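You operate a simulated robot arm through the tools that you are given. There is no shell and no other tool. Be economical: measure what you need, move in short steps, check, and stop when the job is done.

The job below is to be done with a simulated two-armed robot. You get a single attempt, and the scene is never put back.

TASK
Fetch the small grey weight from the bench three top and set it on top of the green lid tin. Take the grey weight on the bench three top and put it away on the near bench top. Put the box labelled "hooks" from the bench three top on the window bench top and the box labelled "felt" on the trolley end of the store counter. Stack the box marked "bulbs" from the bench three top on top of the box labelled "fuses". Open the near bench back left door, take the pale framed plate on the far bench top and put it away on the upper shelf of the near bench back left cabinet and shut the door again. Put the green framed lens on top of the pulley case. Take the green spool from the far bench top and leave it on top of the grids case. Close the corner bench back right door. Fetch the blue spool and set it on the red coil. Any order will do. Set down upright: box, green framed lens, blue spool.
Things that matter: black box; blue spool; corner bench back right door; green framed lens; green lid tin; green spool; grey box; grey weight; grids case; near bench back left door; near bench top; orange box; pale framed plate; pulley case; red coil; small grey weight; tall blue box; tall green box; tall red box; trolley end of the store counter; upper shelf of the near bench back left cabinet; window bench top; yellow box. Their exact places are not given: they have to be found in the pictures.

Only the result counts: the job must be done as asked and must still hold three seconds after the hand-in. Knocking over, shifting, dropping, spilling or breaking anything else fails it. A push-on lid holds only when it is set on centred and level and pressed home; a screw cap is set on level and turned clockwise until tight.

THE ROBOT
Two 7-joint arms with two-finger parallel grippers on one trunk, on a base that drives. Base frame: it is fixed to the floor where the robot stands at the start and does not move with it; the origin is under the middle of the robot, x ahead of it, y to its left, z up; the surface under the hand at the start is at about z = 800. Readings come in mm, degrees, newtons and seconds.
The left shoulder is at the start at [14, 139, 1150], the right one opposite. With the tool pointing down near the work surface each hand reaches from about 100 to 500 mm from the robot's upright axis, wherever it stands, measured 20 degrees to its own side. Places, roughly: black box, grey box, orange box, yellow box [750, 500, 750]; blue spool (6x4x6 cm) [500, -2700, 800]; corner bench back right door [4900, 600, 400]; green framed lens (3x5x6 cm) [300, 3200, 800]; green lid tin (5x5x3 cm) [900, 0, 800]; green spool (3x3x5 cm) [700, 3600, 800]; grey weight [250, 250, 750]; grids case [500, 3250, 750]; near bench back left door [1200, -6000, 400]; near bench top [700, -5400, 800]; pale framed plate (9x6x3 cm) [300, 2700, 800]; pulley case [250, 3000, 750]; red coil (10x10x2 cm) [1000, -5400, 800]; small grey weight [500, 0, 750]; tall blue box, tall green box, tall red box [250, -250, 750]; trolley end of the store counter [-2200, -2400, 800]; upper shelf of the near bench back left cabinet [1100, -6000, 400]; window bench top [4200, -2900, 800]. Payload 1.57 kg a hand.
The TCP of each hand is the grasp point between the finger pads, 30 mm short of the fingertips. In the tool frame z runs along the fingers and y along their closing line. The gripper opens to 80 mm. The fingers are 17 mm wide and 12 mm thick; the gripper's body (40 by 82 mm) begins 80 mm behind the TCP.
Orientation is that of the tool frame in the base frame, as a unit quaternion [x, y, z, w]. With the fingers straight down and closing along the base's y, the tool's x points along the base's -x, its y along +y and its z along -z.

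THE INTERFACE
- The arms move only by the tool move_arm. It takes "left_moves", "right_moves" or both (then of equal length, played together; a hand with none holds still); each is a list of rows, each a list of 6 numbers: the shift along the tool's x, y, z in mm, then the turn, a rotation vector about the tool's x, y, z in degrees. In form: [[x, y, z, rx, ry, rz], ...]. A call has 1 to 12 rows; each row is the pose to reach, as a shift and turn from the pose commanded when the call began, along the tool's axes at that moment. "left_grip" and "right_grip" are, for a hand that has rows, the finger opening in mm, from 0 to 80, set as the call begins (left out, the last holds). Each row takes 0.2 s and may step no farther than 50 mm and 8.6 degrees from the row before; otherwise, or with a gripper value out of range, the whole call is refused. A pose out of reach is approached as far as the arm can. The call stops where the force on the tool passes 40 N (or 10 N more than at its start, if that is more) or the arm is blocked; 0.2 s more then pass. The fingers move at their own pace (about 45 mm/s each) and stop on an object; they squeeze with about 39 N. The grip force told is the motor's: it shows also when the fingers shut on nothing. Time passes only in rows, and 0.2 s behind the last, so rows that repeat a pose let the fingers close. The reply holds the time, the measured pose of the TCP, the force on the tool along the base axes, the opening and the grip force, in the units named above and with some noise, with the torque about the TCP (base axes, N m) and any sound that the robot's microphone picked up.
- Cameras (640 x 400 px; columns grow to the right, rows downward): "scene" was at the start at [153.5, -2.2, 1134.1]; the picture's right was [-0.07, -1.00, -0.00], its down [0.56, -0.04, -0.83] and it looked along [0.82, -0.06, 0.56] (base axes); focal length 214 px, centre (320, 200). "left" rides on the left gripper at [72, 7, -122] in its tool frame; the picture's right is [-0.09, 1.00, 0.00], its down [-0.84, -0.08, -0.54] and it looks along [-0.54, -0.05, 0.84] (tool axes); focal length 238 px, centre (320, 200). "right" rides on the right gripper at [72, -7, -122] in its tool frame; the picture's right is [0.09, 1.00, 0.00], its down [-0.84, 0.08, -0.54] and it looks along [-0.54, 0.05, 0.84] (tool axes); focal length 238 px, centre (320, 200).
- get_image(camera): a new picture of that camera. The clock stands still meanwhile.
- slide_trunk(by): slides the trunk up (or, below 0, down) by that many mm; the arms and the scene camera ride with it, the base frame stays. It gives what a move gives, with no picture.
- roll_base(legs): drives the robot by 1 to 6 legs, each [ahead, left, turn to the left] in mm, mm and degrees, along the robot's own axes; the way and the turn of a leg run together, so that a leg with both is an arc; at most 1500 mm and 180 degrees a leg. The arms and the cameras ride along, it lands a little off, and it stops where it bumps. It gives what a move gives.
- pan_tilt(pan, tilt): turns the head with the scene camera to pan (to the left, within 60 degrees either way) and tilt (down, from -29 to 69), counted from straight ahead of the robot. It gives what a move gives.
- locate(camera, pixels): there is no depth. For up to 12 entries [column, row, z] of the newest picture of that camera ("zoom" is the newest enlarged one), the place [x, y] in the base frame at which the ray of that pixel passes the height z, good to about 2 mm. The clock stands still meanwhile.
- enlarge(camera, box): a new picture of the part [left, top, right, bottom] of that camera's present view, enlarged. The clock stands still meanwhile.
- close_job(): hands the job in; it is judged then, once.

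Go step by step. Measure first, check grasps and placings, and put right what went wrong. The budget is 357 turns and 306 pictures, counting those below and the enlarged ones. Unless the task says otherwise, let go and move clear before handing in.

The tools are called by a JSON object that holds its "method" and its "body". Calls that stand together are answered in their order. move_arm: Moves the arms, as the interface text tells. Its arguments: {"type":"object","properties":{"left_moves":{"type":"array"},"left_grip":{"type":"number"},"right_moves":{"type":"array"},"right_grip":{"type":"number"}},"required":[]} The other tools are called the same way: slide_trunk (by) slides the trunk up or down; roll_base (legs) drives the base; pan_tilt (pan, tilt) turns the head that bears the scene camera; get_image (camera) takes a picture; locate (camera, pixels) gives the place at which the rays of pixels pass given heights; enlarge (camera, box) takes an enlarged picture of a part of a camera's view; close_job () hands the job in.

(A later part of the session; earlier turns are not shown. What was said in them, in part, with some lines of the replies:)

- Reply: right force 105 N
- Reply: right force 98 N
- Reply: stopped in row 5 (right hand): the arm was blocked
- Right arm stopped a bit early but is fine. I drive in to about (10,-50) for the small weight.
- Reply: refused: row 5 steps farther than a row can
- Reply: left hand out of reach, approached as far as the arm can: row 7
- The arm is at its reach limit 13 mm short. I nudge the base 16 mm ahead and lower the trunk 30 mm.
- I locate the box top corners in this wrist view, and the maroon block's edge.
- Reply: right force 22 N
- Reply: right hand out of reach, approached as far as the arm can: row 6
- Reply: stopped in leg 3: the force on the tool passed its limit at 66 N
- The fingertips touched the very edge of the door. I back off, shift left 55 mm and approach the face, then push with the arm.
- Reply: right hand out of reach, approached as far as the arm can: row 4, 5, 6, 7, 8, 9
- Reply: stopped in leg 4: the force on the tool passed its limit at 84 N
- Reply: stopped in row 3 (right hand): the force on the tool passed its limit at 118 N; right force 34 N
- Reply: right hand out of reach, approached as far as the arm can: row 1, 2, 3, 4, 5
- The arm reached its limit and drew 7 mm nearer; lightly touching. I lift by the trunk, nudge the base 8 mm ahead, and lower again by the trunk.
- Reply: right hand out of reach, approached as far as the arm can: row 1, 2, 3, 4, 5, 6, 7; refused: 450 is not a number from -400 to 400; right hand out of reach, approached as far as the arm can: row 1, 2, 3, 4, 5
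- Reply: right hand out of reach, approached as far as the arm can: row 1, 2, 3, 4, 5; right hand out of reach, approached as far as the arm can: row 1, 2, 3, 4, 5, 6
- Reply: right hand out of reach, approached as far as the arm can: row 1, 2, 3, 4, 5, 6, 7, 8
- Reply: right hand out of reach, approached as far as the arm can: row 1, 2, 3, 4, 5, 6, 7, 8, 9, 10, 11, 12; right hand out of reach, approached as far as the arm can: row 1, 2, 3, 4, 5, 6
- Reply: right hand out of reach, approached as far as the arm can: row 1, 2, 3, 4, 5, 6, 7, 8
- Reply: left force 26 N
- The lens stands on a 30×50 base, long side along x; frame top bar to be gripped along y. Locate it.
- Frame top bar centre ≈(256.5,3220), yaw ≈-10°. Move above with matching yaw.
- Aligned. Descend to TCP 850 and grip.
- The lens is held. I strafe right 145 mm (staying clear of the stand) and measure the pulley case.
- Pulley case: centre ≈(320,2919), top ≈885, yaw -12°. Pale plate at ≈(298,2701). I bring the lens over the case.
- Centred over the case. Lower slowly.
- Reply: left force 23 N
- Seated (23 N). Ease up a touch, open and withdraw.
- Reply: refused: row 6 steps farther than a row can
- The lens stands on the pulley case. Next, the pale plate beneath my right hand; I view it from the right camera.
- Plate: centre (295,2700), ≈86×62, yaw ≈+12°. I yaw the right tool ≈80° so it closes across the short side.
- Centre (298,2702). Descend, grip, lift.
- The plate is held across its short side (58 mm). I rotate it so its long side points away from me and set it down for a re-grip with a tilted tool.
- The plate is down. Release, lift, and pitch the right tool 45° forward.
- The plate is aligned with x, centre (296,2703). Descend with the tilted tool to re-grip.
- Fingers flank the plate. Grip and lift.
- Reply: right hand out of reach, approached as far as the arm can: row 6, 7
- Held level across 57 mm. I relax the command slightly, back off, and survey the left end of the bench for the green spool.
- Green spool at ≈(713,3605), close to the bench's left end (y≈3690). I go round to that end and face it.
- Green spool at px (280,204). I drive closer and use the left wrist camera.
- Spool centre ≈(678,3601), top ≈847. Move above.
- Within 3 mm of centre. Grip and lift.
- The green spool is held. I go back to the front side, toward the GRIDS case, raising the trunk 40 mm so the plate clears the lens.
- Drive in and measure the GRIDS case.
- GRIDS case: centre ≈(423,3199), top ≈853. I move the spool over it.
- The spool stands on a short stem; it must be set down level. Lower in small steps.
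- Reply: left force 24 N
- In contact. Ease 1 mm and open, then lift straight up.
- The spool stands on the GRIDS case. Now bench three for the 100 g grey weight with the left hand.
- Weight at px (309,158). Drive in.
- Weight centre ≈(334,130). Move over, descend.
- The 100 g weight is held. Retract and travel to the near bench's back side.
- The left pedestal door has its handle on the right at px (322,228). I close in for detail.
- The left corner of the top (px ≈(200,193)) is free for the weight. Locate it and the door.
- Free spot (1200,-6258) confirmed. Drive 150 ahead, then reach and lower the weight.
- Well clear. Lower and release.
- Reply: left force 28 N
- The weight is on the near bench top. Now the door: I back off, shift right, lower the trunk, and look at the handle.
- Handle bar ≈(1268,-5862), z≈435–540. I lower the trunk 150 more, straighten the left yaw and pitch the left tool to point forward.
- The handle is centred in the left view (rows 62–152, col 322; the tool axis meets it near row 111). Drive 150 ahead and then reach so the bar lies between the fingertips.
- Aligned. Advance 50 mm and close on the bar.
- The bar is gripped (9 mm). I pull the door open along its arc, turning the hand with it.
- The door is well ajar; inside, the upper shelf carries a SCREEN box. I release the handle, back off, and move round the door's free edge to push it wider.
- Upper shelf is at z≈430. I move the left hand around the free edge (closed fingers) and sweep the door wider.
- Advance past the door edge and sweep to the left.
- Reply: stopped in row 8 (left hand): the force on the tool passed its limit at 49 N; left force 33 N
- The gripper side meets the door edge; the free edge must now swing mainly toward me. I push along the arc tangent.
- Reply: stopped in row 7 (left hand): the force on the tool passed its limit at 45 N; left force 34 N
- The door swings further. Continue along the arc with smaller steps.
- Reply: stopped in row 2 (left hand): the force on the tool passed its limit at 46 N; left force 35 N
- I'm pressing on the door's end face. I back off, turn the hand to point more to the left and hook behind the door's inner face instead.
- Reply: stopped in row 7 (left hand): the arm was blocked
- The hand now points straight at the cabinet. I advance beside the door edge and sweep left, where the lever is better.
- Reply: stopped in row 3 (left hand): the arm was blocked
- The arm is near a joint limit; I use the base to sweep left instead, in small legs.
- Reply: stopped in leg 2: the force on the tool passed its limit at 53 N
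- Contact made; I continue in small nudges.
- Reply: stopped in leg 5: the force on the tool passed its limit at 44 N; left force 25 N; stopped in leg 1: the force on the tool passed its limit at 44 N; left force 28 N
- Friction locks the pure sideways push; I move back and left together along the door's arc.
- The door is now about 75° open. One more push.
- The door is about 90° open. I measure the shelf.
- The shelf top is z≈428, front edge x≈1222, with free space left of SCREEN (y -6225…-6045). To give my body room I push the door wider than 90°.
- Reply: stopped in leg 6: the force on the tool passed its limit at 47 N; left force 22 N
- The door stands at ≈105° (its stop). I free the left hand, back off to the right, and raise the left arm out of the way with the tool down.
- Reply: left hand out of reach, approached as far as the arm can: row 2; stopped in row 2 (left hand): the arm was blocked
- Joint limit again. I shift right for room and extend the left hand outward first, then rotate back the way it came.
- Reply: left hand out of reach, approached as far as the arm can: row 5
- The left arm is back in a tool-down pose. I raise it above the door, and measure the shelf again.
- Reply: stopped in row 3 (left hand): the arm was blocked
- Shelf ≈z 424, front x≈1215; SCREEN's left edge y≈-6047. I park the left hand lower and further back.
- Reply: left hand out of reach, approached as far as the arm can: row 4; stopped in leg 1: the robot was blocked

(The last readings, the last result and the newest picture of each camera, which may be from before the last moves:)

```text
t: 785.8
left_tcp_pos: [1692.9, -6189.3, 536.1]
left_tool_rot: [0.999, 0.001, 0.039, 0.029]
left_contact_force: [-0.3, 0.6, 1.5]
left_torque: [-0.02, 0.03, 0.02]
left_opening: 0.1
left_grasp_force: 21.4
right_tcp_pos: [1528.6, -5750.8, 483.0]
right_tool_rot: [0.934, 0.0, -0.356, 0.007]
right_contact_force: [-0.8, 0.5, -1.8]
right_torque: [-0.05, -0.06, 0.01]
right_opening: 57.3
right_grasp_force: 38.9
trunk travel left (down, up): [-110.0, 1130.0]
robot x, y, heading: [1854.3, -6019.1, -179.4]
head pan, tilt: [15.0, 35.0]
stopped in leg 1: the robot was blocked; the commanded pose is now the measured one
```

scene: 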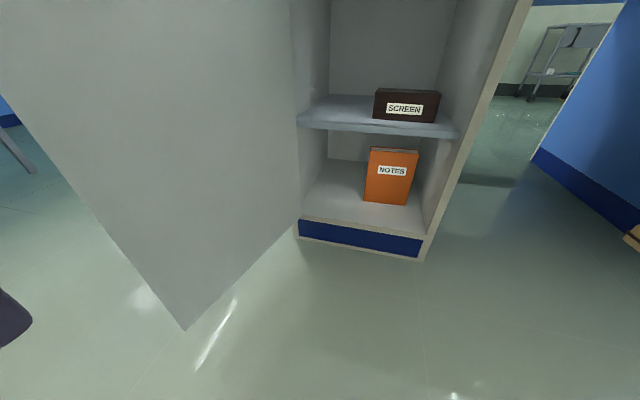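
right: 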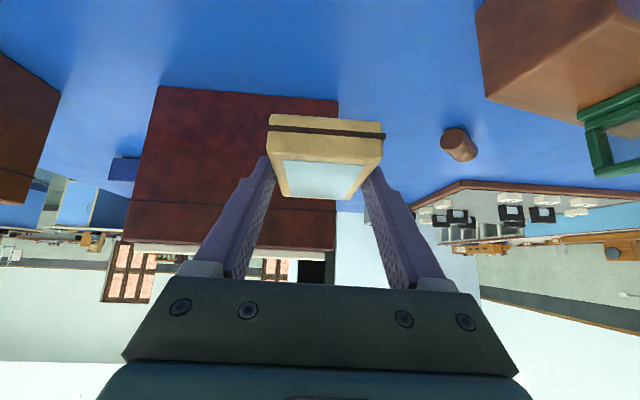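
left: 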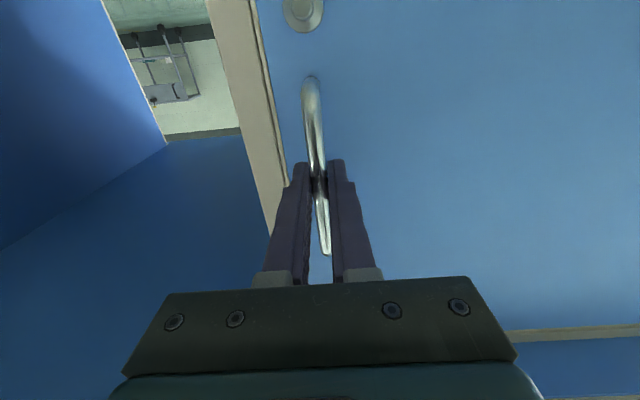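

Something blocked the base at x=1854. I look left.

{"method": "pan_tilt", "body": {"pan": 55, "tilt": 25}}

{"method": "get_image", "body": {"camera": "scene"}}

{"method": "pan_tilt", "body": {"pan": -40, "tilt": 25}}

{"method": "get_image", "body": {"camera": "scene"}}

```text
t: 786.9
left_tcp_pos: [1693.2, -6189.8, 537.5]
left_tool_rot: [0.999, 0.001, 0.041, 0.029]
left_contact_force: [-0.2, -0.7, -0.1]
left_torque: [0.01, 0.02, -0.01]
left_opening: 0.0
left_grasp_force: 21.2
right_tcp_pos: [1531.7, -5750.6, 483.4]
right_tool_rot: [0.935, -0.001, -0.355, 0.007]
right_contact_force: [0.4, -0.3, -1.6]
right_torque: [-0.02, -0.08, 0.02]
right_opening: 57.2
right_grasp_force: 39.0
trunk travel left (down, up): [-110.0, 1130.0]
robot x, y, heading: [1853.0, -6024.6, -179.7]
head pan, tilt: [55.0, 25.0]
```

```text
95 pictures are left
```

scene: 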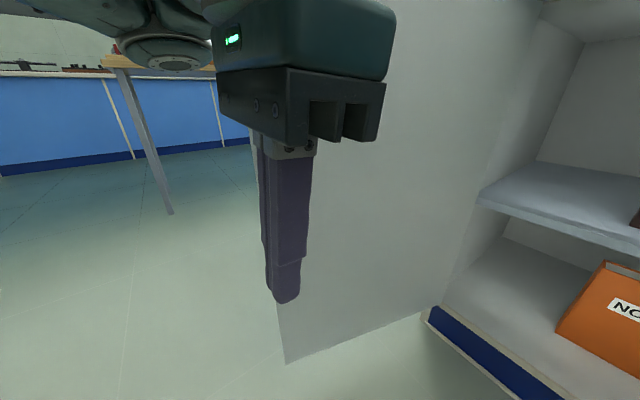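

```text
t: 788.6
left_tcp_pos: [1693.1, -6189.0, 535.7]
left_tool_rot: [0.999, 0.0, 0.04, 0.029]
left_contact_force: [-0.2, 0.5, 0.8]
left_torque: [-0.01, 0.03, -0.01]
left_opening: 0.0
left_grasp_force: 21.8
right_tcp_pos: [1530.8, -5750.6, 484.1]
right_tool_rot: [0.935, -0.001, -0.355, 0.008]
right_contact_force: [1.3, -0.9, -2.0]
right_torque: [0.03, -0.04, 0.0]
right_opening: 57.5
right_grasp_force: 39.3
trunk travel left (down, up): [-110.0, 1130.0]
robot x, y, heading: [1851.5, -6021.4, -179.7]
head pan, tilt: [-40.0, 25.0]
```

```text
94 pictures are left
```

scene: 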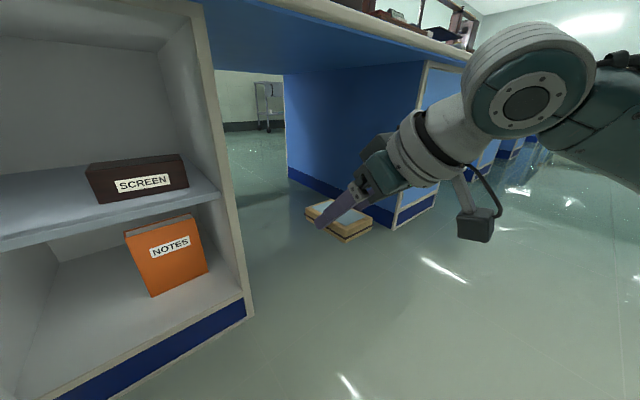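

The left elbow probably met the door edge. I'll back off and approach turned 25° to the left, so the left arm stays clear and the right hand works straight ahead.

{"method": "roll_base", "body": {"legs": [[-100, 0, 0], [0, 0, 25], [103, -261, 0]]}}

{"method": "pan_tilt", "body": {"pan": 0, "tilt": 25}}

{"method": "get_image", "body": {"camera": "scene"}}

```text
t: 792.6
left_tcp_pos: [1647.7, -6073.4, 543.3]
left_tool_rot: [0.975, 0.219, 0.035, 0.026]
left_contact_force: [-0.8, -0.1, 0.4]
left_torque: [0.03, -0.01, -0.02]
left_opening: 0.0
left_grasp_force: 21.4
right_tcp_pos: [1313.2, -5745.1, 489.5]
right_tool_rot: [0.909, 0.2, -0.356, 0.09]
right_contact_force: [0.0, -0.6, -1.5]
right_torque: [0.02, -0.04, 0.0]
right_opening: 57.2
right_grasp_force: 39.2
trunk travel left (down, up): [-110.0, 1130.0]
robot x, y, heading: [1746.1, -5826.8, -154.7]
head pan, tilt: [-40.0, 25.0]
```

```text
t: 793.7
left_tcp_pos: [1646.9, -6072.9, 543.2]
left_tool_rot: [0.975, 0.218, 0.035, 0.026]
left_contact_force: [0.3, -0.3, 0.2]
left_torque: [0.01, 0.03, -0.01]
left_opening: 0.0
left_grasp_force: 21.4
right_tcp_pos: [1313.4, -5744.5, 490.7]
right_tool_rot: [0.908, 0.2, -0.356, 0.089]
right_contact_force: [-0.1, -0.2, -2.3]
right_torque: [0.0, -0.01, 0.02]
right_opening: 57.2
right_grasp_force: 39.1
trunk travel left (down, up): [-110.0, 1130.0]
robot x, y, heading: [1747.8, -5822.0, -154.7]
head pan, tilt: [0.0, 25.0]
```

```text
93 pictures are left
```

scene: 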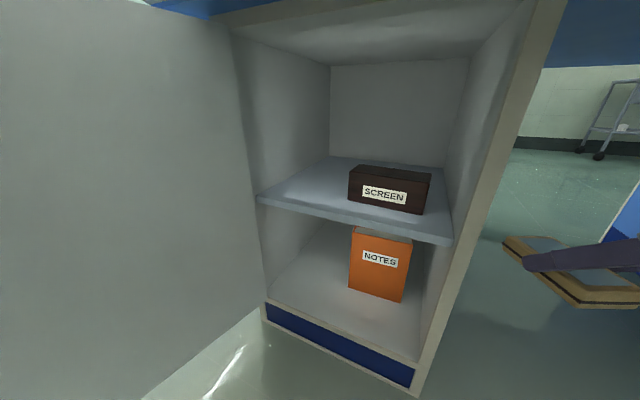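

Robot pose is right: heading ≈205°. I bring the right hand across to straight ahead.

{"method": "move_arm", "body": {"right_moves": [[0, 43, 0, 0, 0, 0], [0, 86, 0, 0, 0, 0], [0, 129, 0, 0, 0, 0], [0, 172, 0, 0, 0, 0], [0, 215, 0, 0, 0, 0], [0, 257, 0, 0, 0, 0]]}}

{"method": "get_image", "body": {"camera": "scene"}}

{"method": "get_image", "body": {"camera": "right"}}

```text
t: 795.3
left_tcp_pos: [1647.1, -6072.0, 542.1]
left_tool_rot: [0.975, 0.218, 0.035, 0.025]
left_contact_force: [0.7, -0.2, 0.2]
left_torque: [-0.01, -0.02, 0.01]
left_opening: 0.0
left_grasp_force: 21.3
right_tcp_pos: [1390.0, -5948.0, 493.3]
right_tool_rot: [0.922, 0.144, -0.353, 0.07]
right_contact_force: [-0.7, 1.0, -1.9]
right_torque: [-0.01, -0.04, 0.0]
right_opening: 57.2
right_grasp_force: 38.5
trunk travel left (down, up): [-110.0, 1130.0]
robot x, y, heading: [1748.8, -5829.5, -154.7]
head pan, tilt: [0.0, 25.0]
stopped in row 6 (right hand): the arm was blocked; the commanded pose is now the measured one
```

```text
92 pictures are left
```

scene: 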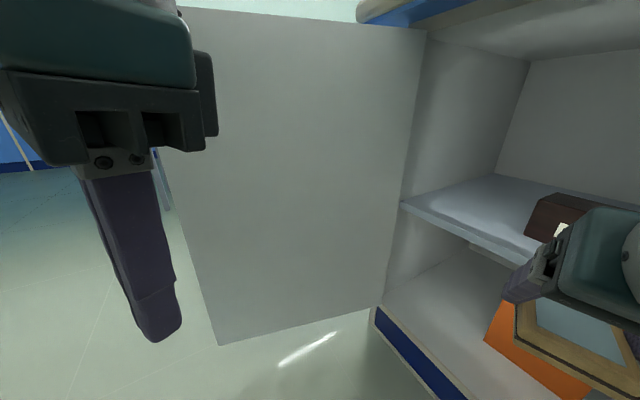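

```text
91 pictures are left
```

right: 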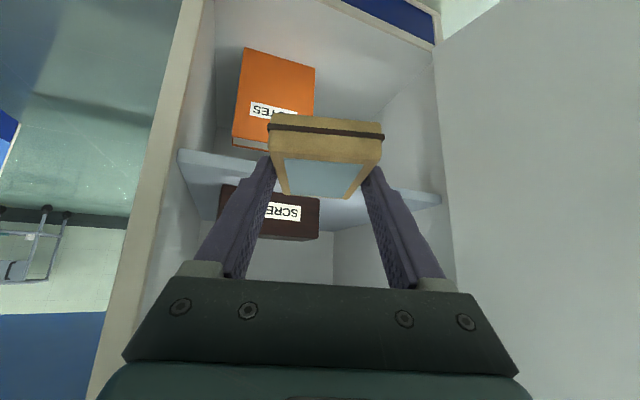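

The right elbow is pressing on the head. I move the right hand back outward 60 mm and instead turn the robot 10° further left.

{"method": "move_arm", "body": {"right_moves": [[0, -30, 0, 0, 0, 0], [0, -60, 0, 0, 0, 0]]}}

{"method": "roll_base", "body": {"legs": [[0, 0, 10]]}}

{"method": "get_image", "body": {"camera": "scene"}}

```text
t: 795.9
left_tcp_pos: [1647.1, -6070.0, 542.2]
left_tool_rot: [0.975, 0.219, 0.034, 0.026]
left_contact_force: [0.7, 0.2, -0.2]
left_torque: [-0.03, 0.03, 0.01]
left_opening: 0.3
left_grasp_force: 21.5
right_tcp_pos: [1375.7, -5895.5, 493.1]
right_tool_rot: [0.921, 0.15, -0.352, 0.075]
right_contact_force: [-0.6, 0.3, -1.9]
right_torque: [-0.01, -0.06, 0.01]
right_opening: 57.2
right_grasp_force: 39.1
trunk travel left (down, up): [-110.0, 1130.0]
robot x, y, heading: [1746.0, -5830.0, -154.5]
head pan, tilt: [0.0, 25.0]
```

```text
t: 797.0
left_tcp_pos: [1690.4, -6085.7, 541.2]
left_tool_rot: [0.952, 0.303, 0.037, 0.022]
left_contact_force: [-0.2, -1.0, 0.1]
left_torque: [0.01, 0.02, -0.01]
left_opening: 0.0
left_grasp_force: 20.9
right_tcp_pos: [1393.3, -5958.9, 492.6]
right_tool_rot: [0.905, 0.227, -0.344, 0.104]
right_contact_force: [0.9, -0.3, -1.2]
right_torque: [0.0, 0.01, 0.0]
right_opening: 57.4
right_grasp_force: 38.9
trunk travel left (down, up): [-110.0, 1130.0]
robot x, y, heading: [1746.4, -5826.4, -145.0]
head pan, tilt: [0.0, 25.0]
```

```text
90 pictures are left
```

scene: 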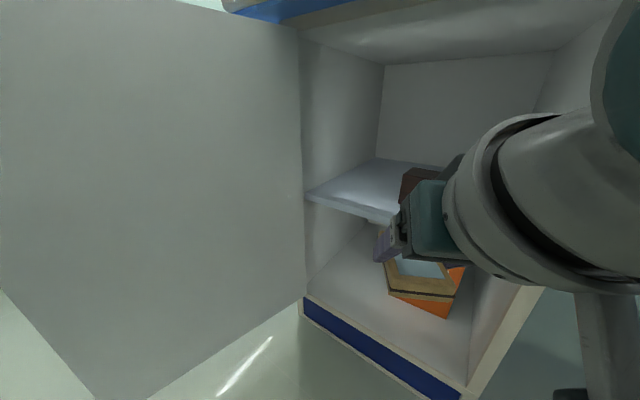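

Heading ≈215° and the hand points into the cabinet. I drive 140 mm ahead.

{"method": "roll_base", "body": {"legs": [[70, 0, 0], [70, 0, 0]]}}

{"method": "get_image", "body": {"camera": "scene"}}

{"method": "get_image", "body": {"camera": "right"}}

```text
t: 798.5
left_tcp_pos: [1627.8, -6130.7, 541.9]
left_tool_rot: [0.953, 0.298, 0.044, 0.021]
left_contact_force: [-0.3, 0.2, 0.3]
left_torque: [0.01, -0.03, 0.02]
left_opening: 0.0
left_grasp_force: 21.9
right_tcp_pos: [1333.4, -6000.2, 489.7]
right_tool_rot: [0.909, 0.223, -0.337, 0.099]
right_contact_force: [0.0, -0.7, -2.2]
right_torque: [0.03, -0.01, -0.02]
right_opening: 57.4
right_grasp_force: 38.8
trunk travel left (down, up): [-110.0, 1130.0]
robot x, y, heading: [1668.1, -5887.6, -145.3]
head pan, tilt: [0.0, 25.0]
stopped in leg 2: the robot was blocked; the commanded pose is now the measured one
```

```text
89 pictures are left
```

scene: 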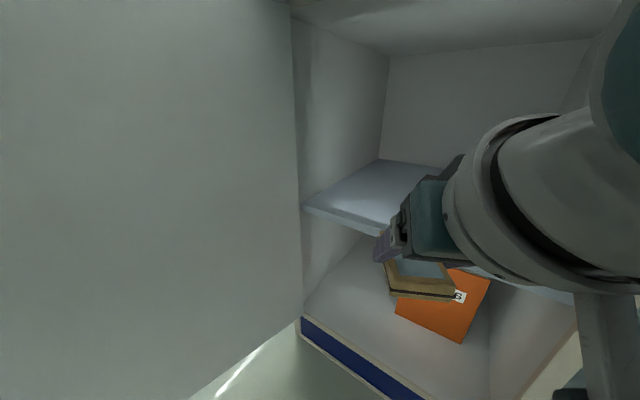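

```text
88 pictures are left
```

right: 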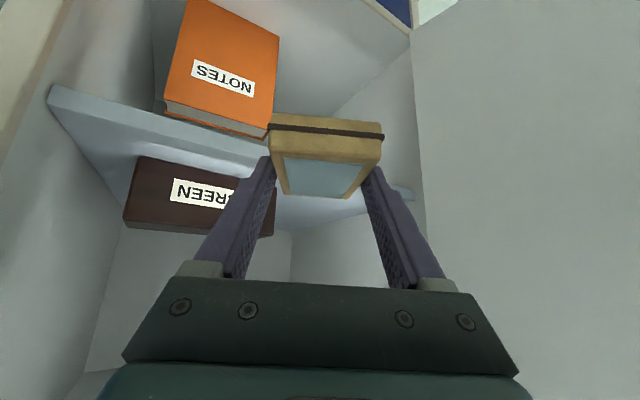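

Blocked again. I look left to see what touches.

{"method": "pan_tilt", "body": {"pan": 60, "tilt": 5}}

{"method": "get_image", "body": {"camera": "scene"}}

{"method": "get_image", "body": {"camera": "left"}}

```text
t: 799.8
left_tcp_pos: [1630.1, -6129.4, 543.4]
left_tool_rot: [0.953, 0.3, 0.046, 0.02]
left_contact_force: [0.8, -0.3, 0.4]
left_torque: [-0.01, 0.02, 0.01]
left_opening: 0.2
left_grasp_force: 21.6
right_tcp_pos: [1333.5, -6001.0, 489.9]
right_tool_rot: [0.909, 0.224, -0.336, 0.098]
right_contact_force: [0.3, -0.2, -1.4]
right_torque: [0.02, -0.03, -0.01]
right_opening: 57.1
right_grasp_force: 39.1
trunk travel left (down, up): [-110.0, 1130.0]
robot x, y, heading: [1666.2, -5887.4, -144.8]
head pan, tilt: [60.0, 5.0]
```

```text
87 pictures are left
```

scene: 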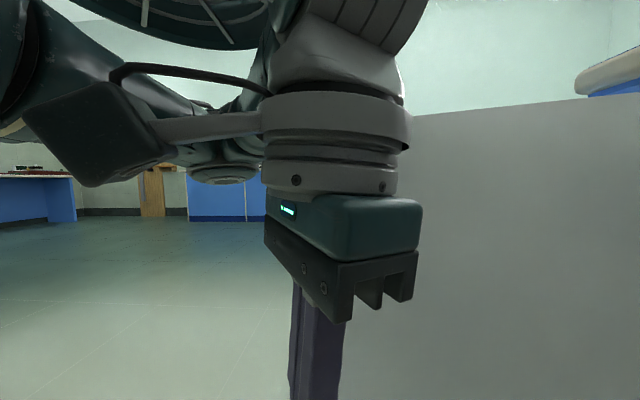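

```text
86 pictures are left
```

left: 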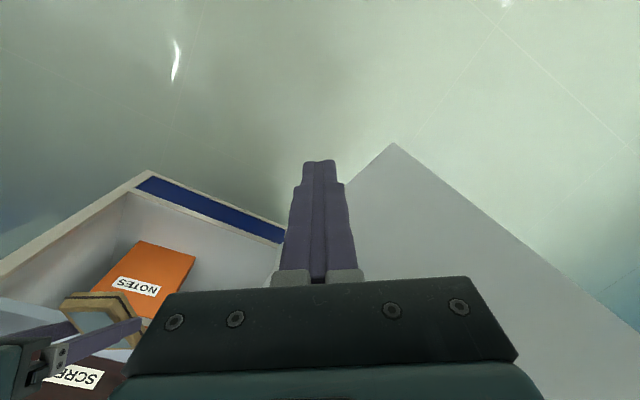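

Most likely the right elbow touches the bench-top edge. I back 15 mm and reach the rest with the arm, which straightens the elbow.

{"method": "roll_base", "body": {"legs": [[-20, 0, 0]]}}

{"method": "move_arm", "body": {"right_moves": [[-28, 4, 24, 0, 0, 0], [-55, 8, 49, 0, 0, 0], [-83, 12, 73, 0, 0, 0], [-110, 15, 97, 0, 0, 0]]}}

{"method": "pan_tilt", "body": {"pan": 0, "tilt": 25}}

{"method": "get_image", "body": {"camera": "scene"}}

{"method": "get_image", "body": {"camera": "right"}}

```text
t: 800.4
left_tcp_pos: [1627.2, -6132.9, 542.8]
left_tool_rot: [0.954, 0.297, 0.042, 0.021]
left_contact_force: [0.4, 0.5, 0.3]
left_torque: [0.01, -0.02, -0.02]
left_opening: 0.2
left_grasp_force: 21.5
right_tcp_pos: [1329.7, -5999.8, 489.1]
right_tool_rot: [0.909, 0.222, -0.339, 0.099]
right_contact_force: [-0.2, -0.2, -1.2]
right_torque: [-0.05, -0.01, 0.01]
right_opening: 57.3
right_grasp_force: 38.8
trunk travel left (down, up): [-110.0, 1130.0]
robot x, y, heading: [1672.8, -5889.7, -145.4]
head pan, tilt: [60.0, 5.0]
stopped in leg 1: the robot was blocked; the commanded pose is now the measured one
```

```text
t: 801.4
left_tcp_pos: [1628.7, -6130.7, 542.6]
left_tool_rot: [0.954, 0.297, 0.044, 0.02]
left_contact_force: [0.4, -1.4, 0.9]
left_torque: [0.01, 0.0, -0.02]
left_opening: 0.0
left_grasp_force: 21.4
right_tcp_pos: [1208.9, -6084.3, 490.2]
right_tool_rot: [0.909, 0.224, -0.338, 0.099]
right_contact_force: [0.7, -0.2, -1.4]
right_torque: [0.01, -0.03, 0.01]
right_opening: 57.5
right_grasp_force: 39.0
trunk travel left (down, up): [-110.0, 1130.0]
robot x, y, heading: [1665.9, -5884.7, -145.3]
head pan, tilt: [60.0, 5.0]
```

```text
t: 802.7
left_tcp_pos: [1628.4, -6131.3, 543.5]
left_tool_rot: [0.953, 0.298, 0.044, 0.02]
left_contact_force: [-0.8, 0.6, -0.1]
left_torque: [0.02, -0.01, 0.02]
left_opening: 0.3
left_grasp_force: 21.0
right_tcp_pos: [1210.1, -6084.1, 489.6]
right_tool_rot: [0.909, 0.225, -0.338, 0.1]
right_contact_force: [-0.7, 0.3, -1.9]
right_torque: [0.05, -0.02, 0.0]
right_opening: 57.4
right_grasp_force: 38.8
trunk travel left (down, up): [-110.0, 1130.0]
robot x, y, heading: [1671.5, -5889.6, -145.1]
head pan, tilt: [0.0, 25.0]
```

```text
85 pictures are left
```

scene: 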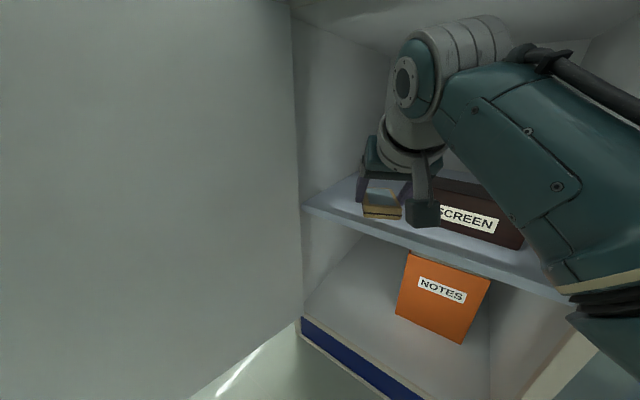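

```text
84 pictures are left
```

right: 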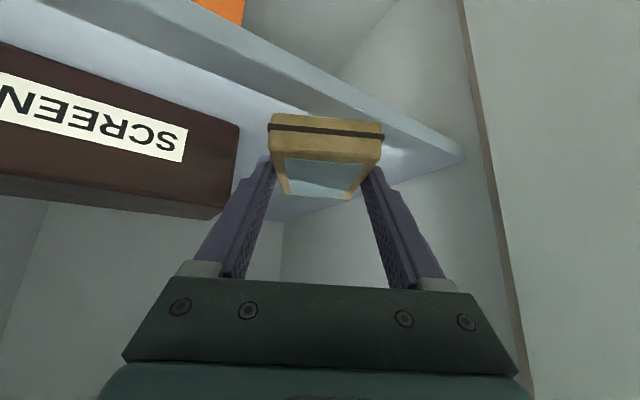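

The plate is over the shelf, left of SCREEN. A little farther in.

{"method": "move_arm", "body": {"right_moves": [[-24, 1, 21, 0, 0, 0], [-49, 3, 43, 0, 0, 0]]}}

{"method": "get_image", "body": {"camera": "scene"}}

{"method": "get_image", "body": {"camera": "right"}}

```text
t: 803.3
left_tcp_pos: [1629.0, -6131.5, 542.6]
left_tool_rot: [0.953, 0.298, 0.044, 0.021]
left_contact_force: [-0.2, 0.2, -1.0]
left_torque: [0.02, 0.02, -0.03]
left_opening: 0.0
left_grasp_force: 21.6
right_tcp_pos: [1154.5, -6117.4, 489.3]
right_tool_rot: [0.909, 0.224, -0.337, 0.099]
right_contact_force: [0.4, -0.1, -1.3]
right_torque: [-0.03, 0.0, 0.03]
right_opening: 57.2
right_grasp_force: 39.4
trunk travel left (down, up): [-110.0, 1130.0]
robot x, y, heading: [1670.2, -5890.4, -144.8]
head pan, tilt: [0.0, 25.0]
```

```text
83 pictures are left
```

scene: 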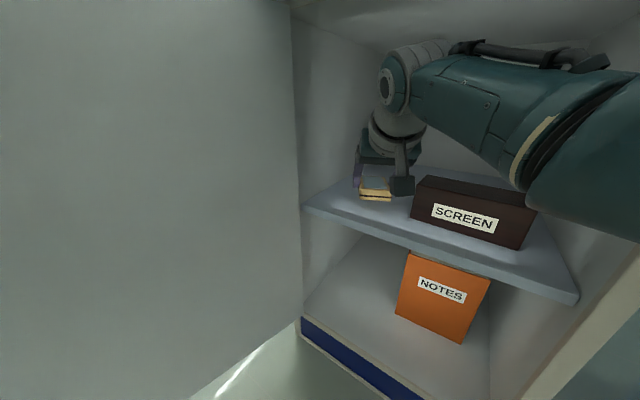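

```text
82 pictures are left
```

right: 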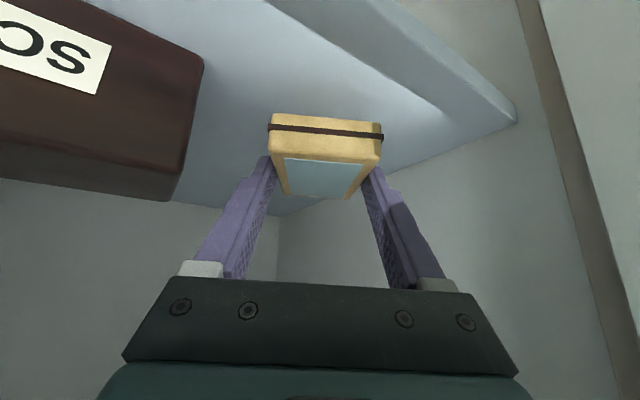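

Clear. Lower gently onto the shelf.

{"method": "move_arm", "body": {"right_moves": [[13, -0.6, 15, 0, 0, 0], [16.4, -0.8, 18.8, 0, 0, 0], [19, -0.9, 21.8, 0, 0, 0], [21, -1, 24, 0, 0, 0], [22.3, -1, 25.6, 0, 0, 0]]}}

{"method": "get_image", "body": {"camera": "right"}}

{"method": "enlarge", "body": {"camera": "scene", "box": [290, 100, 490, 250]}}

```text
t: 804.5
left_tcp_pos: [1628.6, -6130.6, 542.8]
left_tool_rot: [0.953, 0.298, 0.044, 0.02]
left_contact_force: [-0.3, -0.4, 0.1]
left_torque: [0.0, -0.02, 0.03]
left_opening: 0.1
left_grasp_force: 21.1
right_tcp_pos: [1153.0, -6119.8, 458.5]
right_tool_rot: [0.907, 0.224, -0.342, 0.101]
right_contact_force: [0.7, 0.6, 17.9]
right_torque: [-0.05, 1.3, -0.02]
right_opening: 57.7
right_grasp_force: 39.1
trunk travel left (down, up): [-110.0, 1130.0]
robot x, y, heading: [1669.2, -5886.6, -145.1]
head pan, tilt: [0.0, 25.0]
```

```text
81 pictures are left
```

right: 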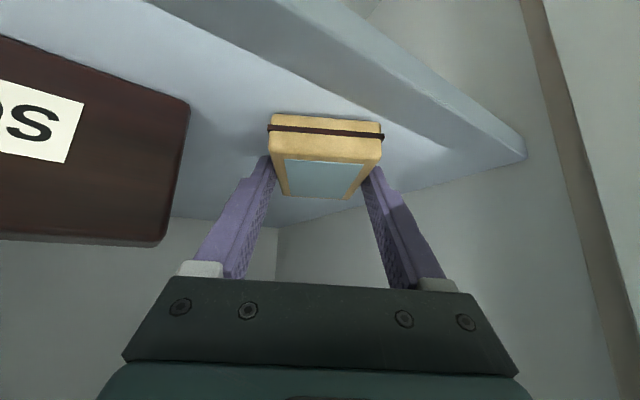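

```text
2.67 times, centred on (390, 175) of scene
```

zoom: 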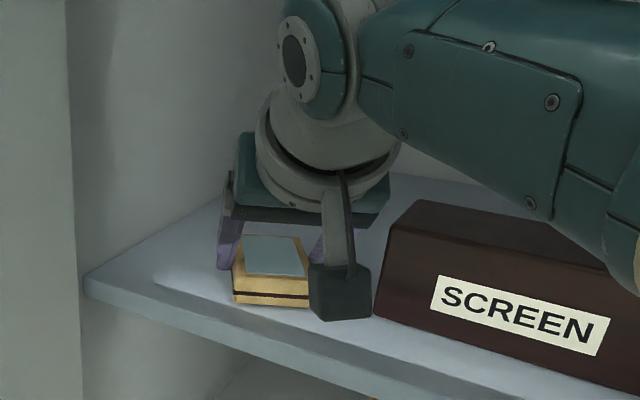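

The plate rests on the shelf (18 N). Ease, open, and withdraw.

{"method": "move_arm", "body": {"right_moves": [[-0.7, 0, -0.8, 0, 0, 0], [-0.7, 0, -0.8, 0, 0, 0], [-0.7, 0, -0.8, 0, 0, 0], [-7, 0, -8, 0, 0, 0], [-16, 0, -18, 0, 0, 0], [-26, 0, -30, 0, 0, 0]], "right_grip": 80}}

{"method": "get_image", "body": {"camera": "right"}}

{"method": "get_image", "body": {"camera": "scene"}}

```text
t: 805.9
left_tcp_pos: [1628.8, -6130.1, 542.3]
left_tool_rot: [0.953, 0.299, 0.044, 0.02]
left_contact_force: [-0.1, -0.3, -0.3]
left_torque: [-0.01, -0.01, -0.03]
left_opening: 0.2
left_grasp_force: 21.2
right_tcp_pos: [1154.2, -6116.1, 495.0]
right_tool_rot: [0.909, 0.224, -0.338, 0.099]
right_contact_force: [0.1, 0.0, -0.5]
right_torque: [-0.01, 0.01, 0.01]
right_opening: 80.1
right_grasp_force: 0.0
trunk travel left (down, up): [-110.0, 1130.0]
robot x, y, heading: [1668.6, -5888.1, -144.9]
head pan, tilt: [0.0, 25.0]
```

```text
79 pictures are left
```

right: 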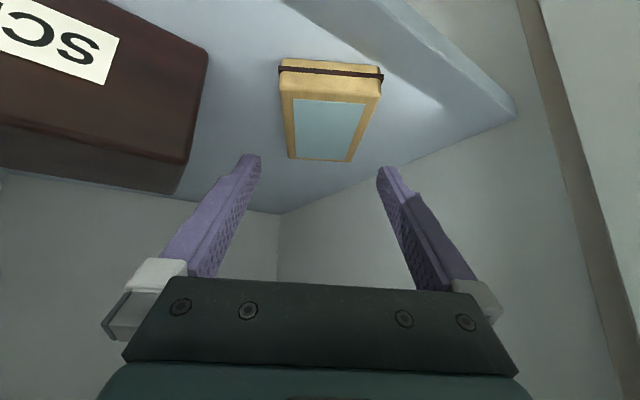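

```text
78 pictures are left
```

scene: 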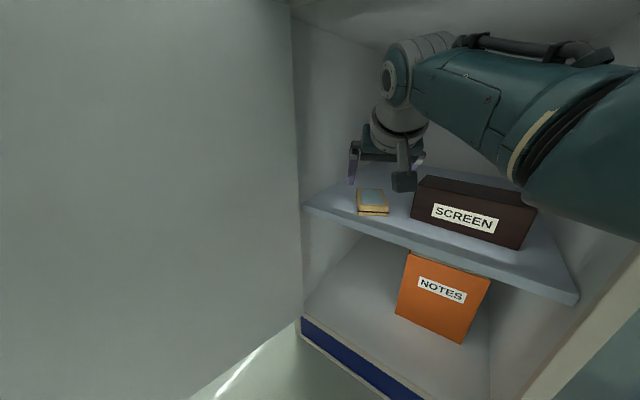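

The plate lies flat on the upper shelf. Withdraw the right hand along the entry path.

{"method": "move_arm", "body": {"right_moves": [[18, -2, -31, 0, 0, 0], [44, -5, -54, 0, 0, 0], [71, -8, -77, 0, 0, 0], [98, -11, -101, 0, 0, 0], [125, -14, -125, 0, 0, 0], [150, -17, -147, 0, 0, 0]]}}

{"method": "roll_base", "body": {"legs": [[-100, 0, 0]]}}

{"method": "get_image", "body": {"camera": "scene"}}

```text
t: 807.5
left_tcp_pos: [1627.1, -6132.5, 542.3]
left_tool_rot: [0.954, 0.297, 0.042, 0.02]
left_contact_force: [0.2, 0.8, 0.8]
left_torque: [0.01, 0.01, 0.03]
left_opening: 0.1
left_grasp_force: 21.4
right_tcp_pos: [1321.2, -5994.6, 504.9]
right_tool_rot: [0.912, 0.214, -0.339, 0.09]
right_contact_force: [-0.1, -0.4, -0.2]
right_torque: [-0.01, -0.02, 0.01]
right_opening: 79.9
right_grasp_force: 0.1
trunk travel left (down, up): [-110.0, 1130.0]
robot x, y, heading: [1673.8, -5891.1, -145.3]
head pan, tilt: [0.0, 25.0]
stopped in row 6 (right hand): the arm was blocked; the commanded pose is now the measured one
```

```text
t: 808.7
left_tcp_pos: [1692.6, -6088.7, 542.2]
left_tool_rot: [0.954, 0.298, 0.036, 0.023]
left_contact_force: [0.5, -0.6, -0.2]
left_torque: [-0.02, 0.01, 0.01]
left_opening: 0.0
left_grasp_force: 22.0
right_tcp_pos: [1387.6, -5951.7, 506.6]
right_tool_rot: [0.909, 0.213, -0.345, 0.093]
right_contact_force: [0.4, 0.4, 0.0]
right_torque: [0.02, 0.0, 0.01]
right_opening: 80.2
right_grasp_force: 0.0
trunk travel left (down, up): [-110.0, 1130.0]
robot x, y, heading: [1751.5, -5829.5, -145.4]
head pan, tilt: [0.0, 25.0]
```

```text
77 pictures are left
```

scene: 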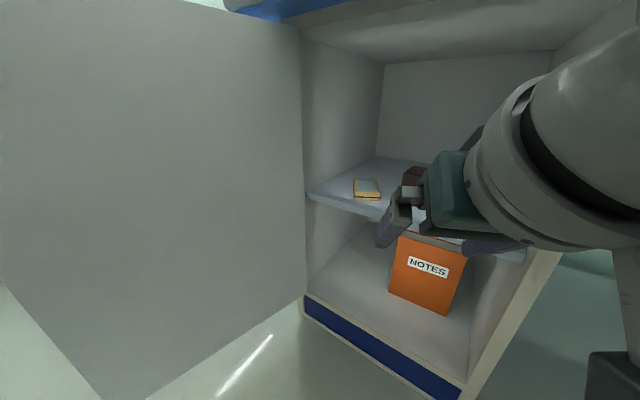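

The plate stays on the shelf. To close the door I go round to its outer (left) side: back out, face the bench, and strafe left well clear of the door.

{"method": "roll_base", "body": {"legs": [[-350, 0, 0], [0, 0, -35], [-280, 0, 0], [0, 1060, 0]]}}

{"method": "get_image", "body": {"camera": "scene"}}

```text
t: 819.2
left_tcp_pos: [2115.2, -6864.3, 542.8]
left_tool_rot: [0.999, -0.004, 0.028, 0.033]
left_contact_force: [-0.4, -0.2, 0.8]
left_torque: [-0.04, 0.0, -0.02]
left_opening: 0.0
left_grasp_force: 21.4
right_tcp_pos: [1942.9, -6575.3, 506.5]
right_tool_rot: [0.931, -0.072, -0.357, -0.016]
right_contact_force: [-0.1, 0.2, 0.3]
right_torque: [0.01, -0.01, 0.02]
right_opening: 79.8
right_grasp_force: 0.1
trunk travel left (down, up): [-110.0, 1130.0]
robot x, y, heading: [2309.8, -6686.6, 179.4]
head pan, tilt: [0.0, 25.0]
```

```text
76 pictures are left
```

scene: 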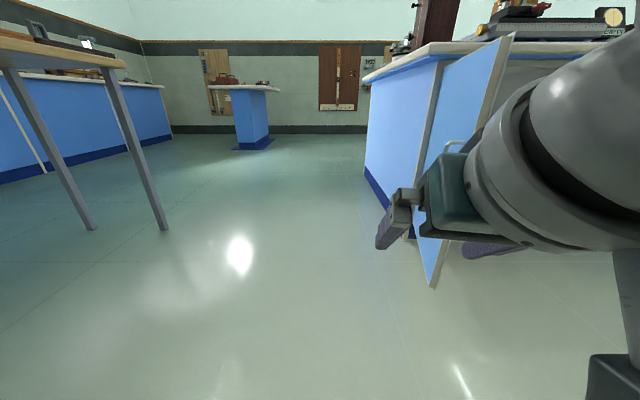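

The door's outer face is in view. I pitch the right tool to point forward, fingers shut.

{"method": "move_arm", "body": {"right_moves": [[-15, -22, 13, -1.2, -8, -0.8], [-31, -45, 26, -2.4, -16, -1.6], [-46, -67, 39, -3.6, -24, -2.4], [-61, -89, 52, -4.9, -32, -3.1], [-77, -111, 65, -6.1, -40, -3.9], [-92, -134, 78, -7.3, -48, -4.7]], "right_grip": 0}}

{"method": "get_image", "body": {"camera": "scene"}}

{"method": "locate", "body": {"camera": "scene", "pixels": [[433, 285, 90], [408, 240, 0], [366, 175, 0], [500, 40, 740]]}}

```text
t: 820.6
left_tcp_pos: [2112.9, -6862.2, 542.1]
left_tool_rot: [0.999, -0.004, 0.027, 0.032]
left_contact_force: [-1.2, 0.1, 0.0]
left_torque: [0.01, -0.03, -0.02]
left_opening: 0.1
left_grasp_force: 21.2
right_tcp_pos: [1844.2, -6422.6, 506.2]
right_tool_rot: [-0.707, 0.0, 0.707, 0.0]
right_contact_force: [-0.1, -0.2, -0.8]
right_torque: [0.0, -0.01, 0.03]
right_opening: 0.0
right_grasp_force: 21.1
trunk travel left (down, up): [-110.0, 1130.0]
robot x, y, heading: [2310.1, -6686.2, 179.5]
head pan, tilt: [0.0, 25.0]
```

```text
75 pictures are left
```

scene: 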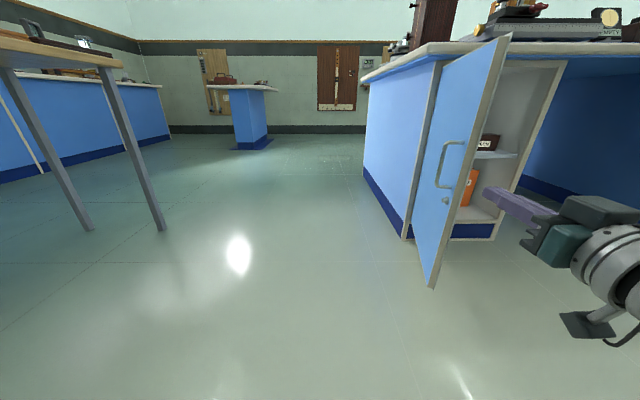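

```text
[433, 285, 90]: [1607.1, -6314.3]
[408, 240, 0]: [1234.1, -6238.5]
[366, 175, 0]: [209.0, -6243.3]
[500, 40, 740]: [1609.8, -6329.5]
```

Door edge ≈(1608,-6322), ≈103° open; my hand is on its outer side. I drive in beside it, then sweep right along its arc.

{"method": "roll_base", "body": {"legs": [[284, 0, 0.5], [0, -45, 0]]}}

{"method": "get_image", "body": {"camera": "scene"}}

```text
t: 823.1
left_tcp_pos: [1831.3, -6823.4, 543.0]
left_tool_rot: [0.999, 0.0, 0.027, 0.034]
left_contact_force: [0.7, 0.1, 0.3]
left_torque: [0.04, -0.01, 0.01]
left_opening: 0.2
left_grasp_force: 21.4
right_tcp_pos: [1558.3, -6386.8, 506.1]
right_tool_rot: [-0.707, -0.001, 0.707, -0.003]
right_contact_force: [-0.1, -0.5, -1.2]
right_torque: [-0.01, 0.03, -0.03]
right_opening: 0.0
right_grasp_force: 21.3
trunk travel left (down, up): [-110.0, 1130.0]
robot x, y, heading: [2026.2, -6640.6, -179.9]
head pan, tilt: [0.0, 25.0]
```

```text
74 pictures are left
```

scene: 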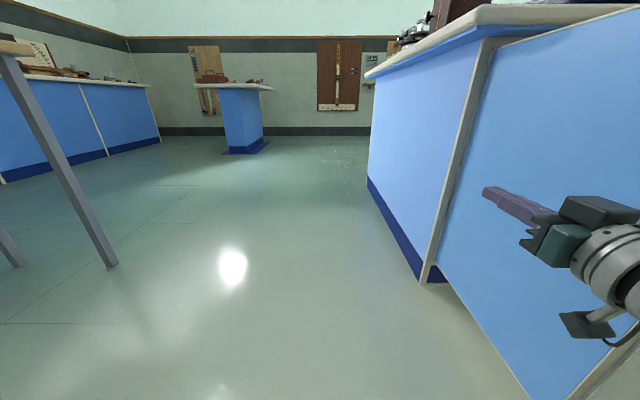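

The handle (z 435–540) would be in the way; I raise the trunk 110 mm so the hand pushes above it, then sweep.

{"method": "slide_trunk", "body": {"by": 110}}

{"method": "roll_base", "body": {"legs": [[-5, -30, 0], [-8, -30, 0], [-10, -35, 0], [-5, -40, 0], [0, -45, 0], [4, -45, 0]]}}

{"method": "get_image", "body": {"camera": "scene"}}

```text
t: 824.5
left_tcp_pos: [1831.1, -6820.0, 653.2]
left_tool_rot: [0.999, -0.001, 0.027, 0.033]
left_contact_force: [0.3, 0.2, 0.0]
left_torque: [0.01, -0.01, -0.01]
left_opening: 0.1
left_grasp_force: 21.4
right_tcp_pos: [1558.8, -6383.4, 616.6]
right_tool_rot: [-0.707, -0.003, 0.707, -0.002]
right_contact_force: [0.1, -0.5, -0.4]
right_torque: [0.0, 0.01, 0.02]
right_opening: 0.1
right_grasp_force: 21.2
trunk travel left (down, up): [-220.0, 1020.0]
robot x, y, heading: [2022.8, -6639.4, -180.0]
head pan, tilt: [0.0, 25.0]
```

```text
t: 827.8
left_tcp_pos: [1854.6, -6597.0, 652.3]
left_tool_rot: [0.999, 0.0, 0.027, 0.033]
left_contact_force: [0.2, 0.4, -0.4]
left_torque: [-0.05, -0.03, -0.03]
left_opening: 0.0
left_grasp_force: 21.3
right_tcp_pos: [1581.4, -6159.5, 616.4]
right_tool_rot: [-0.706, -0.002, 0.708, -0.004]
right_contact_force: [-0.4, -0.4, 0.6]
right_torque: [0.04, 0.01, 0.01]
right_opening: 0.1
right_grasp_force: 21.4
trunk travel left (down, up): [-220.0, 1020.0]
robot x, y, heading: [2048.5, -6414.7, -180.0]
head pan, tilt: [0.0, 25.0]
```

```text
73 pictures are left
```

scene: 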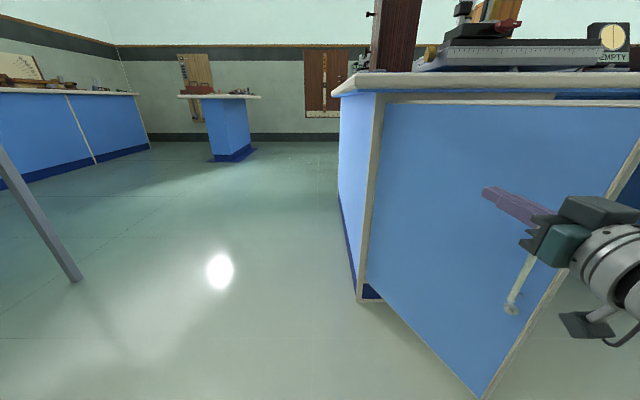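

The door is swinging shut. Continue along the arc.

{"method": "roll_base", "body": {"legs": [[10, -45, 0], [14, -42, 0], [20, -40, 0], [24, -38, 0], [30, -34, 0], [34, -30, 0]]}}

{"method": "get_image", "body": {"camera": "scene"}}

```text
t: 831.2
left_tcp_pos: [1723.1, -6368.6, 653.1]
left_tool_rot: [0.999, 0.0, 0.028, 0.033]
left_contact_force: [0.4, -0.2, 0.7]
left_torque: [0.01, -0.01, 0.03]
left_opening: 0.0
left_grasp_force: 21.2
right_tcp_pos: [1451.0, -5931.2, 615.5]
right_tool_rot: [0.707, 0.002, -0.707, 0.003]
right_contact_force: [0.5, 0.5, -0.5]
right_torque: [0.02, 0.0, 0.02]
right_opening: 0.4
right_grasp_force: 21.2
trunk travel left (down, up): [-220.0, 1020.0]
robot x, y, heading: [1915.8, -6191.2, -179.9]
head pan, tilt: [0.0, 25.0]
```

```text
72 pictures are left
```

scene: 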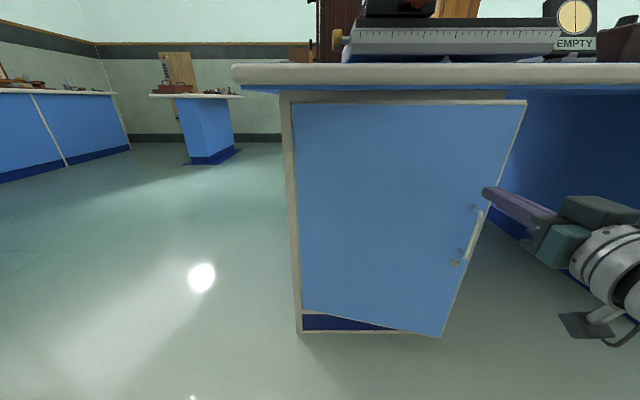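

Nearly closed (~25°). Now push straight ahead, finishing with small legs.

{"method": "roll_base", "body": {"legs": [[40, 0, 0], [40, 0, 0], [35, 0, 0], [25, 0, 0]]}}

{"method": "roll_base", "body": {"legs": [[15, 0, 0], [12, 0, 0], [10, 0, 0], [10, 0, 0]]}}

{"method": "get_image", "body": {"camera": "scene"}}

```text
t: 833.4
left_tcp_pos: [1586.3, -6368.0, 652.9]
left_tool_rot: [0.999, 0.0, 0.028, 0.034]
left_contact_force: [0.4, -0.9, 0.5]
left_torque: [-0.02, -0.03, -0.01]
left_opening: 0.0
left_grasp_force: 21.2
right_tcp_pos: [1311.0, -5931.6, 615.8]
right_tool_rot: [0.707, 0.004, -0.707, 0.004]
right_contact_force: [0.5, 0.0, 0.0]
right_torque: [-0.02, 0.01, -0.01]
right_opening: 0.2
right_grasp_force: 21.6
trunk travel left (down, up): [-220.0, 1020.0]
robot x, y, heading: [1779.9, -6188.9, -179.9]
head pan, tilt: [0.0, 25.0]
```

```text
t: 835.2
left_tcp_pos: [1544.8, -6368.3, 651.6]
left_tool_rot: [0.999, 0.0, 0.031, 0.033]
left_contact_force: [-0.7, -0.6, 0.2]
left_torque: [-0.01, -0.04, 0.02]
left_opening: 0.0
left_grasp_force: 21.5
right_tcp_pos: [1270.6, -5931.9, 615.3]
right_tool_rot: [0.708, 0.004, -0.707, 0.004]
right_contact_force: [31.3, -3.6, 17.0]
right_torque: [0.05, 0.48, -0.1]
right_opening: 0.0
right_grasp_force: 21.1
trunk travel left (down, up): [-220.0, 1020.0]
robot x, y, heading: [1735.2, -6191.2, -180.1]
head pan, tilt: [0.0, 25.0]
```

```text
71 pictures are left
```

scene: 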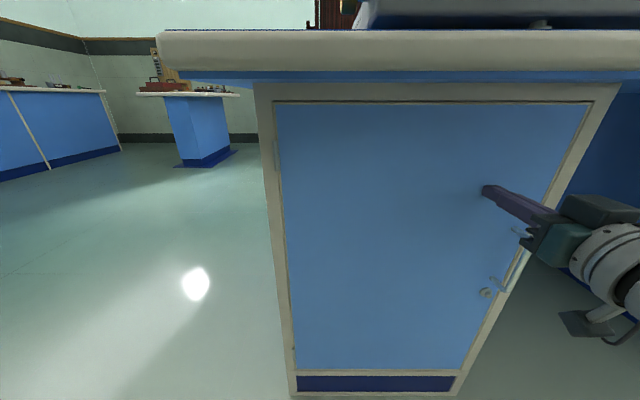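

The door is flush with 31 N of contact. One more small nudge, then back off and check.

{"method": "roll_base", "body": {"legs": [[6, 0, 0]]}}

{"method": "roll_base", "body": {"legs": [[-250, 0, 0]]}}

{"method": "get_image", "body": {"camera": "scene"}}

{"method": "enlarge", "body": {"camera": "scene", "box": [230, 80, 530, 340]}}

```text
t: 836.1
left_tcp_pos: [1541.1, -6367.9, 650.6]
left_tool_rot: [0.999, -0.001, 0.032, 0.032]
left_contact_force: [-0.5, -0.9, 0.2]
left_torque: [-0.04, -0.04, 0.03]
left_opening: 0.0
left_grasp_force: 21.3
right_tcp_pos: [1270.5, -5931.7, 615.5]
right_tool_rot: [-0.706, -0.005, 0.709, -0.004]
right_contact_force: [31.9, -1.0, 2.7]
right_torque: [0.02, -0.11, -0.08]
right_opening: 0.0
right_grasp_force: 21.6
trunk travel left (down, up): [-220.0, 1020.0]
robot x, y, heading: [1726.3, -6192.7, 179.7]
head pan, tilt: [0.0, 25.0]
stopped in leg 1: the force on the tool passed its limit at 47 N (the readings are from after the stop); the commanded pose is now the measured one
```

```text
t: 837.9
left_tcp_pos: [1776.0, -6366.7, 653.1]
left_tool_rot: [0.999, -0.001, 0.027, 0.033]
left_contact_force: [-0.6, -0.6, 0.2]
left_torque: [0.06, -0.03, -0.02]
left_opening: 0.0
left_grasp_force: 20.6
right_tcp_pos: [1503.7, -5931.9, 620.6]
right_tool_rot: [-0.702, -0.004, 0.712, -0.004]
right_contact_force: [1.2, -0.5, 0.6]
right_torque: [0.01, -0.02, 0.01]
right_opening: 0.0
right_grasp_force: 21.2
trunk travel left (down, up): [-220.0, 1020.0]
robot x, y, heading: [1973.3, -6191.6, -180.0]
head pan, tilt: [0.0, 25.0]
```

```text
70 pictures are left
```

scene: 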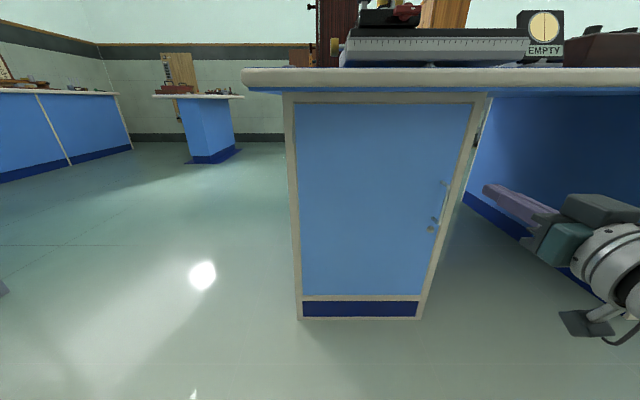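

```text
1.54 times, centred on (380, 210) of scene
```

zoom: 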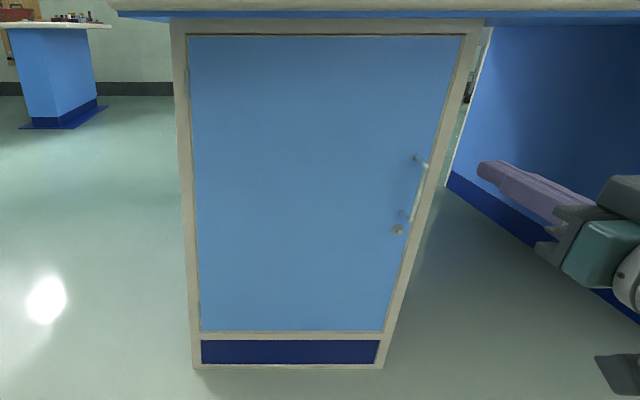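

The door is shut. A last look at the top to confirm the 100 g weight and the blue spool still stand.

{"method": "slide_trunk", "body": {"by": 400}}

{"method": "pan_tilt", "body": {"pan": 0, "tilt": 35}}

{"method": "get_image", "body": {"camera": "scene"}}

{"method": "pan_tilt", "body": {"pan": -40, "tilt": 30}}

{"method": "get_image", "body": {"camera": "scene"}}

```text
t: 841.7
left_tcp_pos: [1775.3, -6368.0, 1052.0]
left_tool_rot: [0.999, -0.001, 0.028, 0.034]
left_contact_force: [0.5, 0.1, -0.6]
left_torque: [0.0, 0.0, -0.02]
left_opening: 0.0
left_grasp_force: 21.4
right_tcp_pos: [1505.3, -5931.4, 1020.1]
right_tool_rot: [-0.702, -0.004, 0.713, -0.004]
right_contact_force: [0.0, 0.3, -0.1]
right_torque: [-0.01, 0.0, -0.04]
right_opening: 0.1
right_grasp_force: 21.1
trunk travel left (down, up): [-620.0, 620.0]
robot x, y, heading: [1969.9, -6188.4, -180.2]
head pan, tilt: [0.0, 25.0]
```

```text
t: 842.5
left_tcp_pos: [1775.9, -6367.2, 1052.6]
left_tool_rot: [0.999, -0.001, 0.027, 0.034]
left_contact_force: [0.2, 0.7, -0.8]
left_torque: [0.0, -0.03, -0.01]
left_opening: 0.0
left_grasp_force: 21.1
right_tcp_pos: [1503.7, -5932.5, 1019.1]
right_tool_rot: [-0.703, -0.004, 0.712, -0.004]
right_contact_force: [0.3, -0.3, -0.6]
right_torque: [-0.02, 0.02, 0.03]
right_opening: 0.0
right_grasp_force: 22.2
trunk travel left (down, up): [-620.0, 620.0]
robot x, y, heading: [1974.1, -6189.6, -180.0]
head pan, tilt: [0.0, 35.0]
```

```text
68 pictures are left
```

scene: 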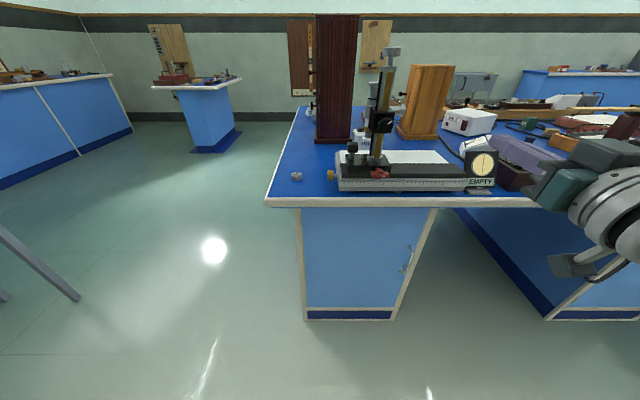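

```text
t: 843.5
left_tcp_pos: [1775.7, -6367.1, 1051.6]
left_tool_rot: [0.999, -0.001, 0.027, 0.033]
left_contact_force: [0.5, 0.3, -0.4]
left_torque: [-0.02, -0.02, 0.01]
left_opening: 0.2
left_grasp_force: 20.8
right_tcp_pos: [1502.9, -5931.9, 1020.2]
right_tool_rot: [-0.702, -0.004, 0.712, -0.004]
right_contact_force: [0.4, 0.3, -0.4]
right_torque: [0.05, 0.02, 0.01]
right_opening: 0.0
right_grasp_force: 21.0
trunk travel left (down, up): [-620.0, 620.0]
robot x, y, heading: [1968.5, -6189.9, -179.7]
head pan, tilt: [-40.0, 30.0]
```

```text
67 pictures are left
```

scene: 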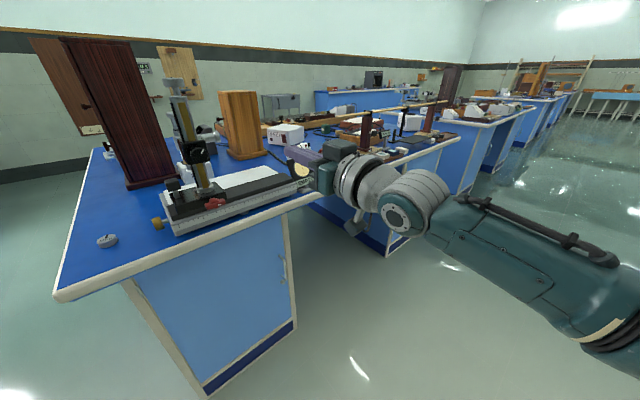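

The 100 g weight stands on the near bench top, the door is shut, both hands are empty and clear. I hand in.

{"method": "close_job", "body": {}}

```text
The job is handed in.
```

I carried out every item and handed the job in. I checked each placing in pictures after letting go. Three points are less certain:
- **"Bulbs" box:** I never saw its label. I stacked the yellow box because every other listed box carried a different label.
- **Plate:** I did not look inside the near bench cabinet again after shutting the door. The plate lay flat on the upper shelf before that.
- **Green lid tin:** the 50 g weight sits a few millimetres off the middle of the lid.
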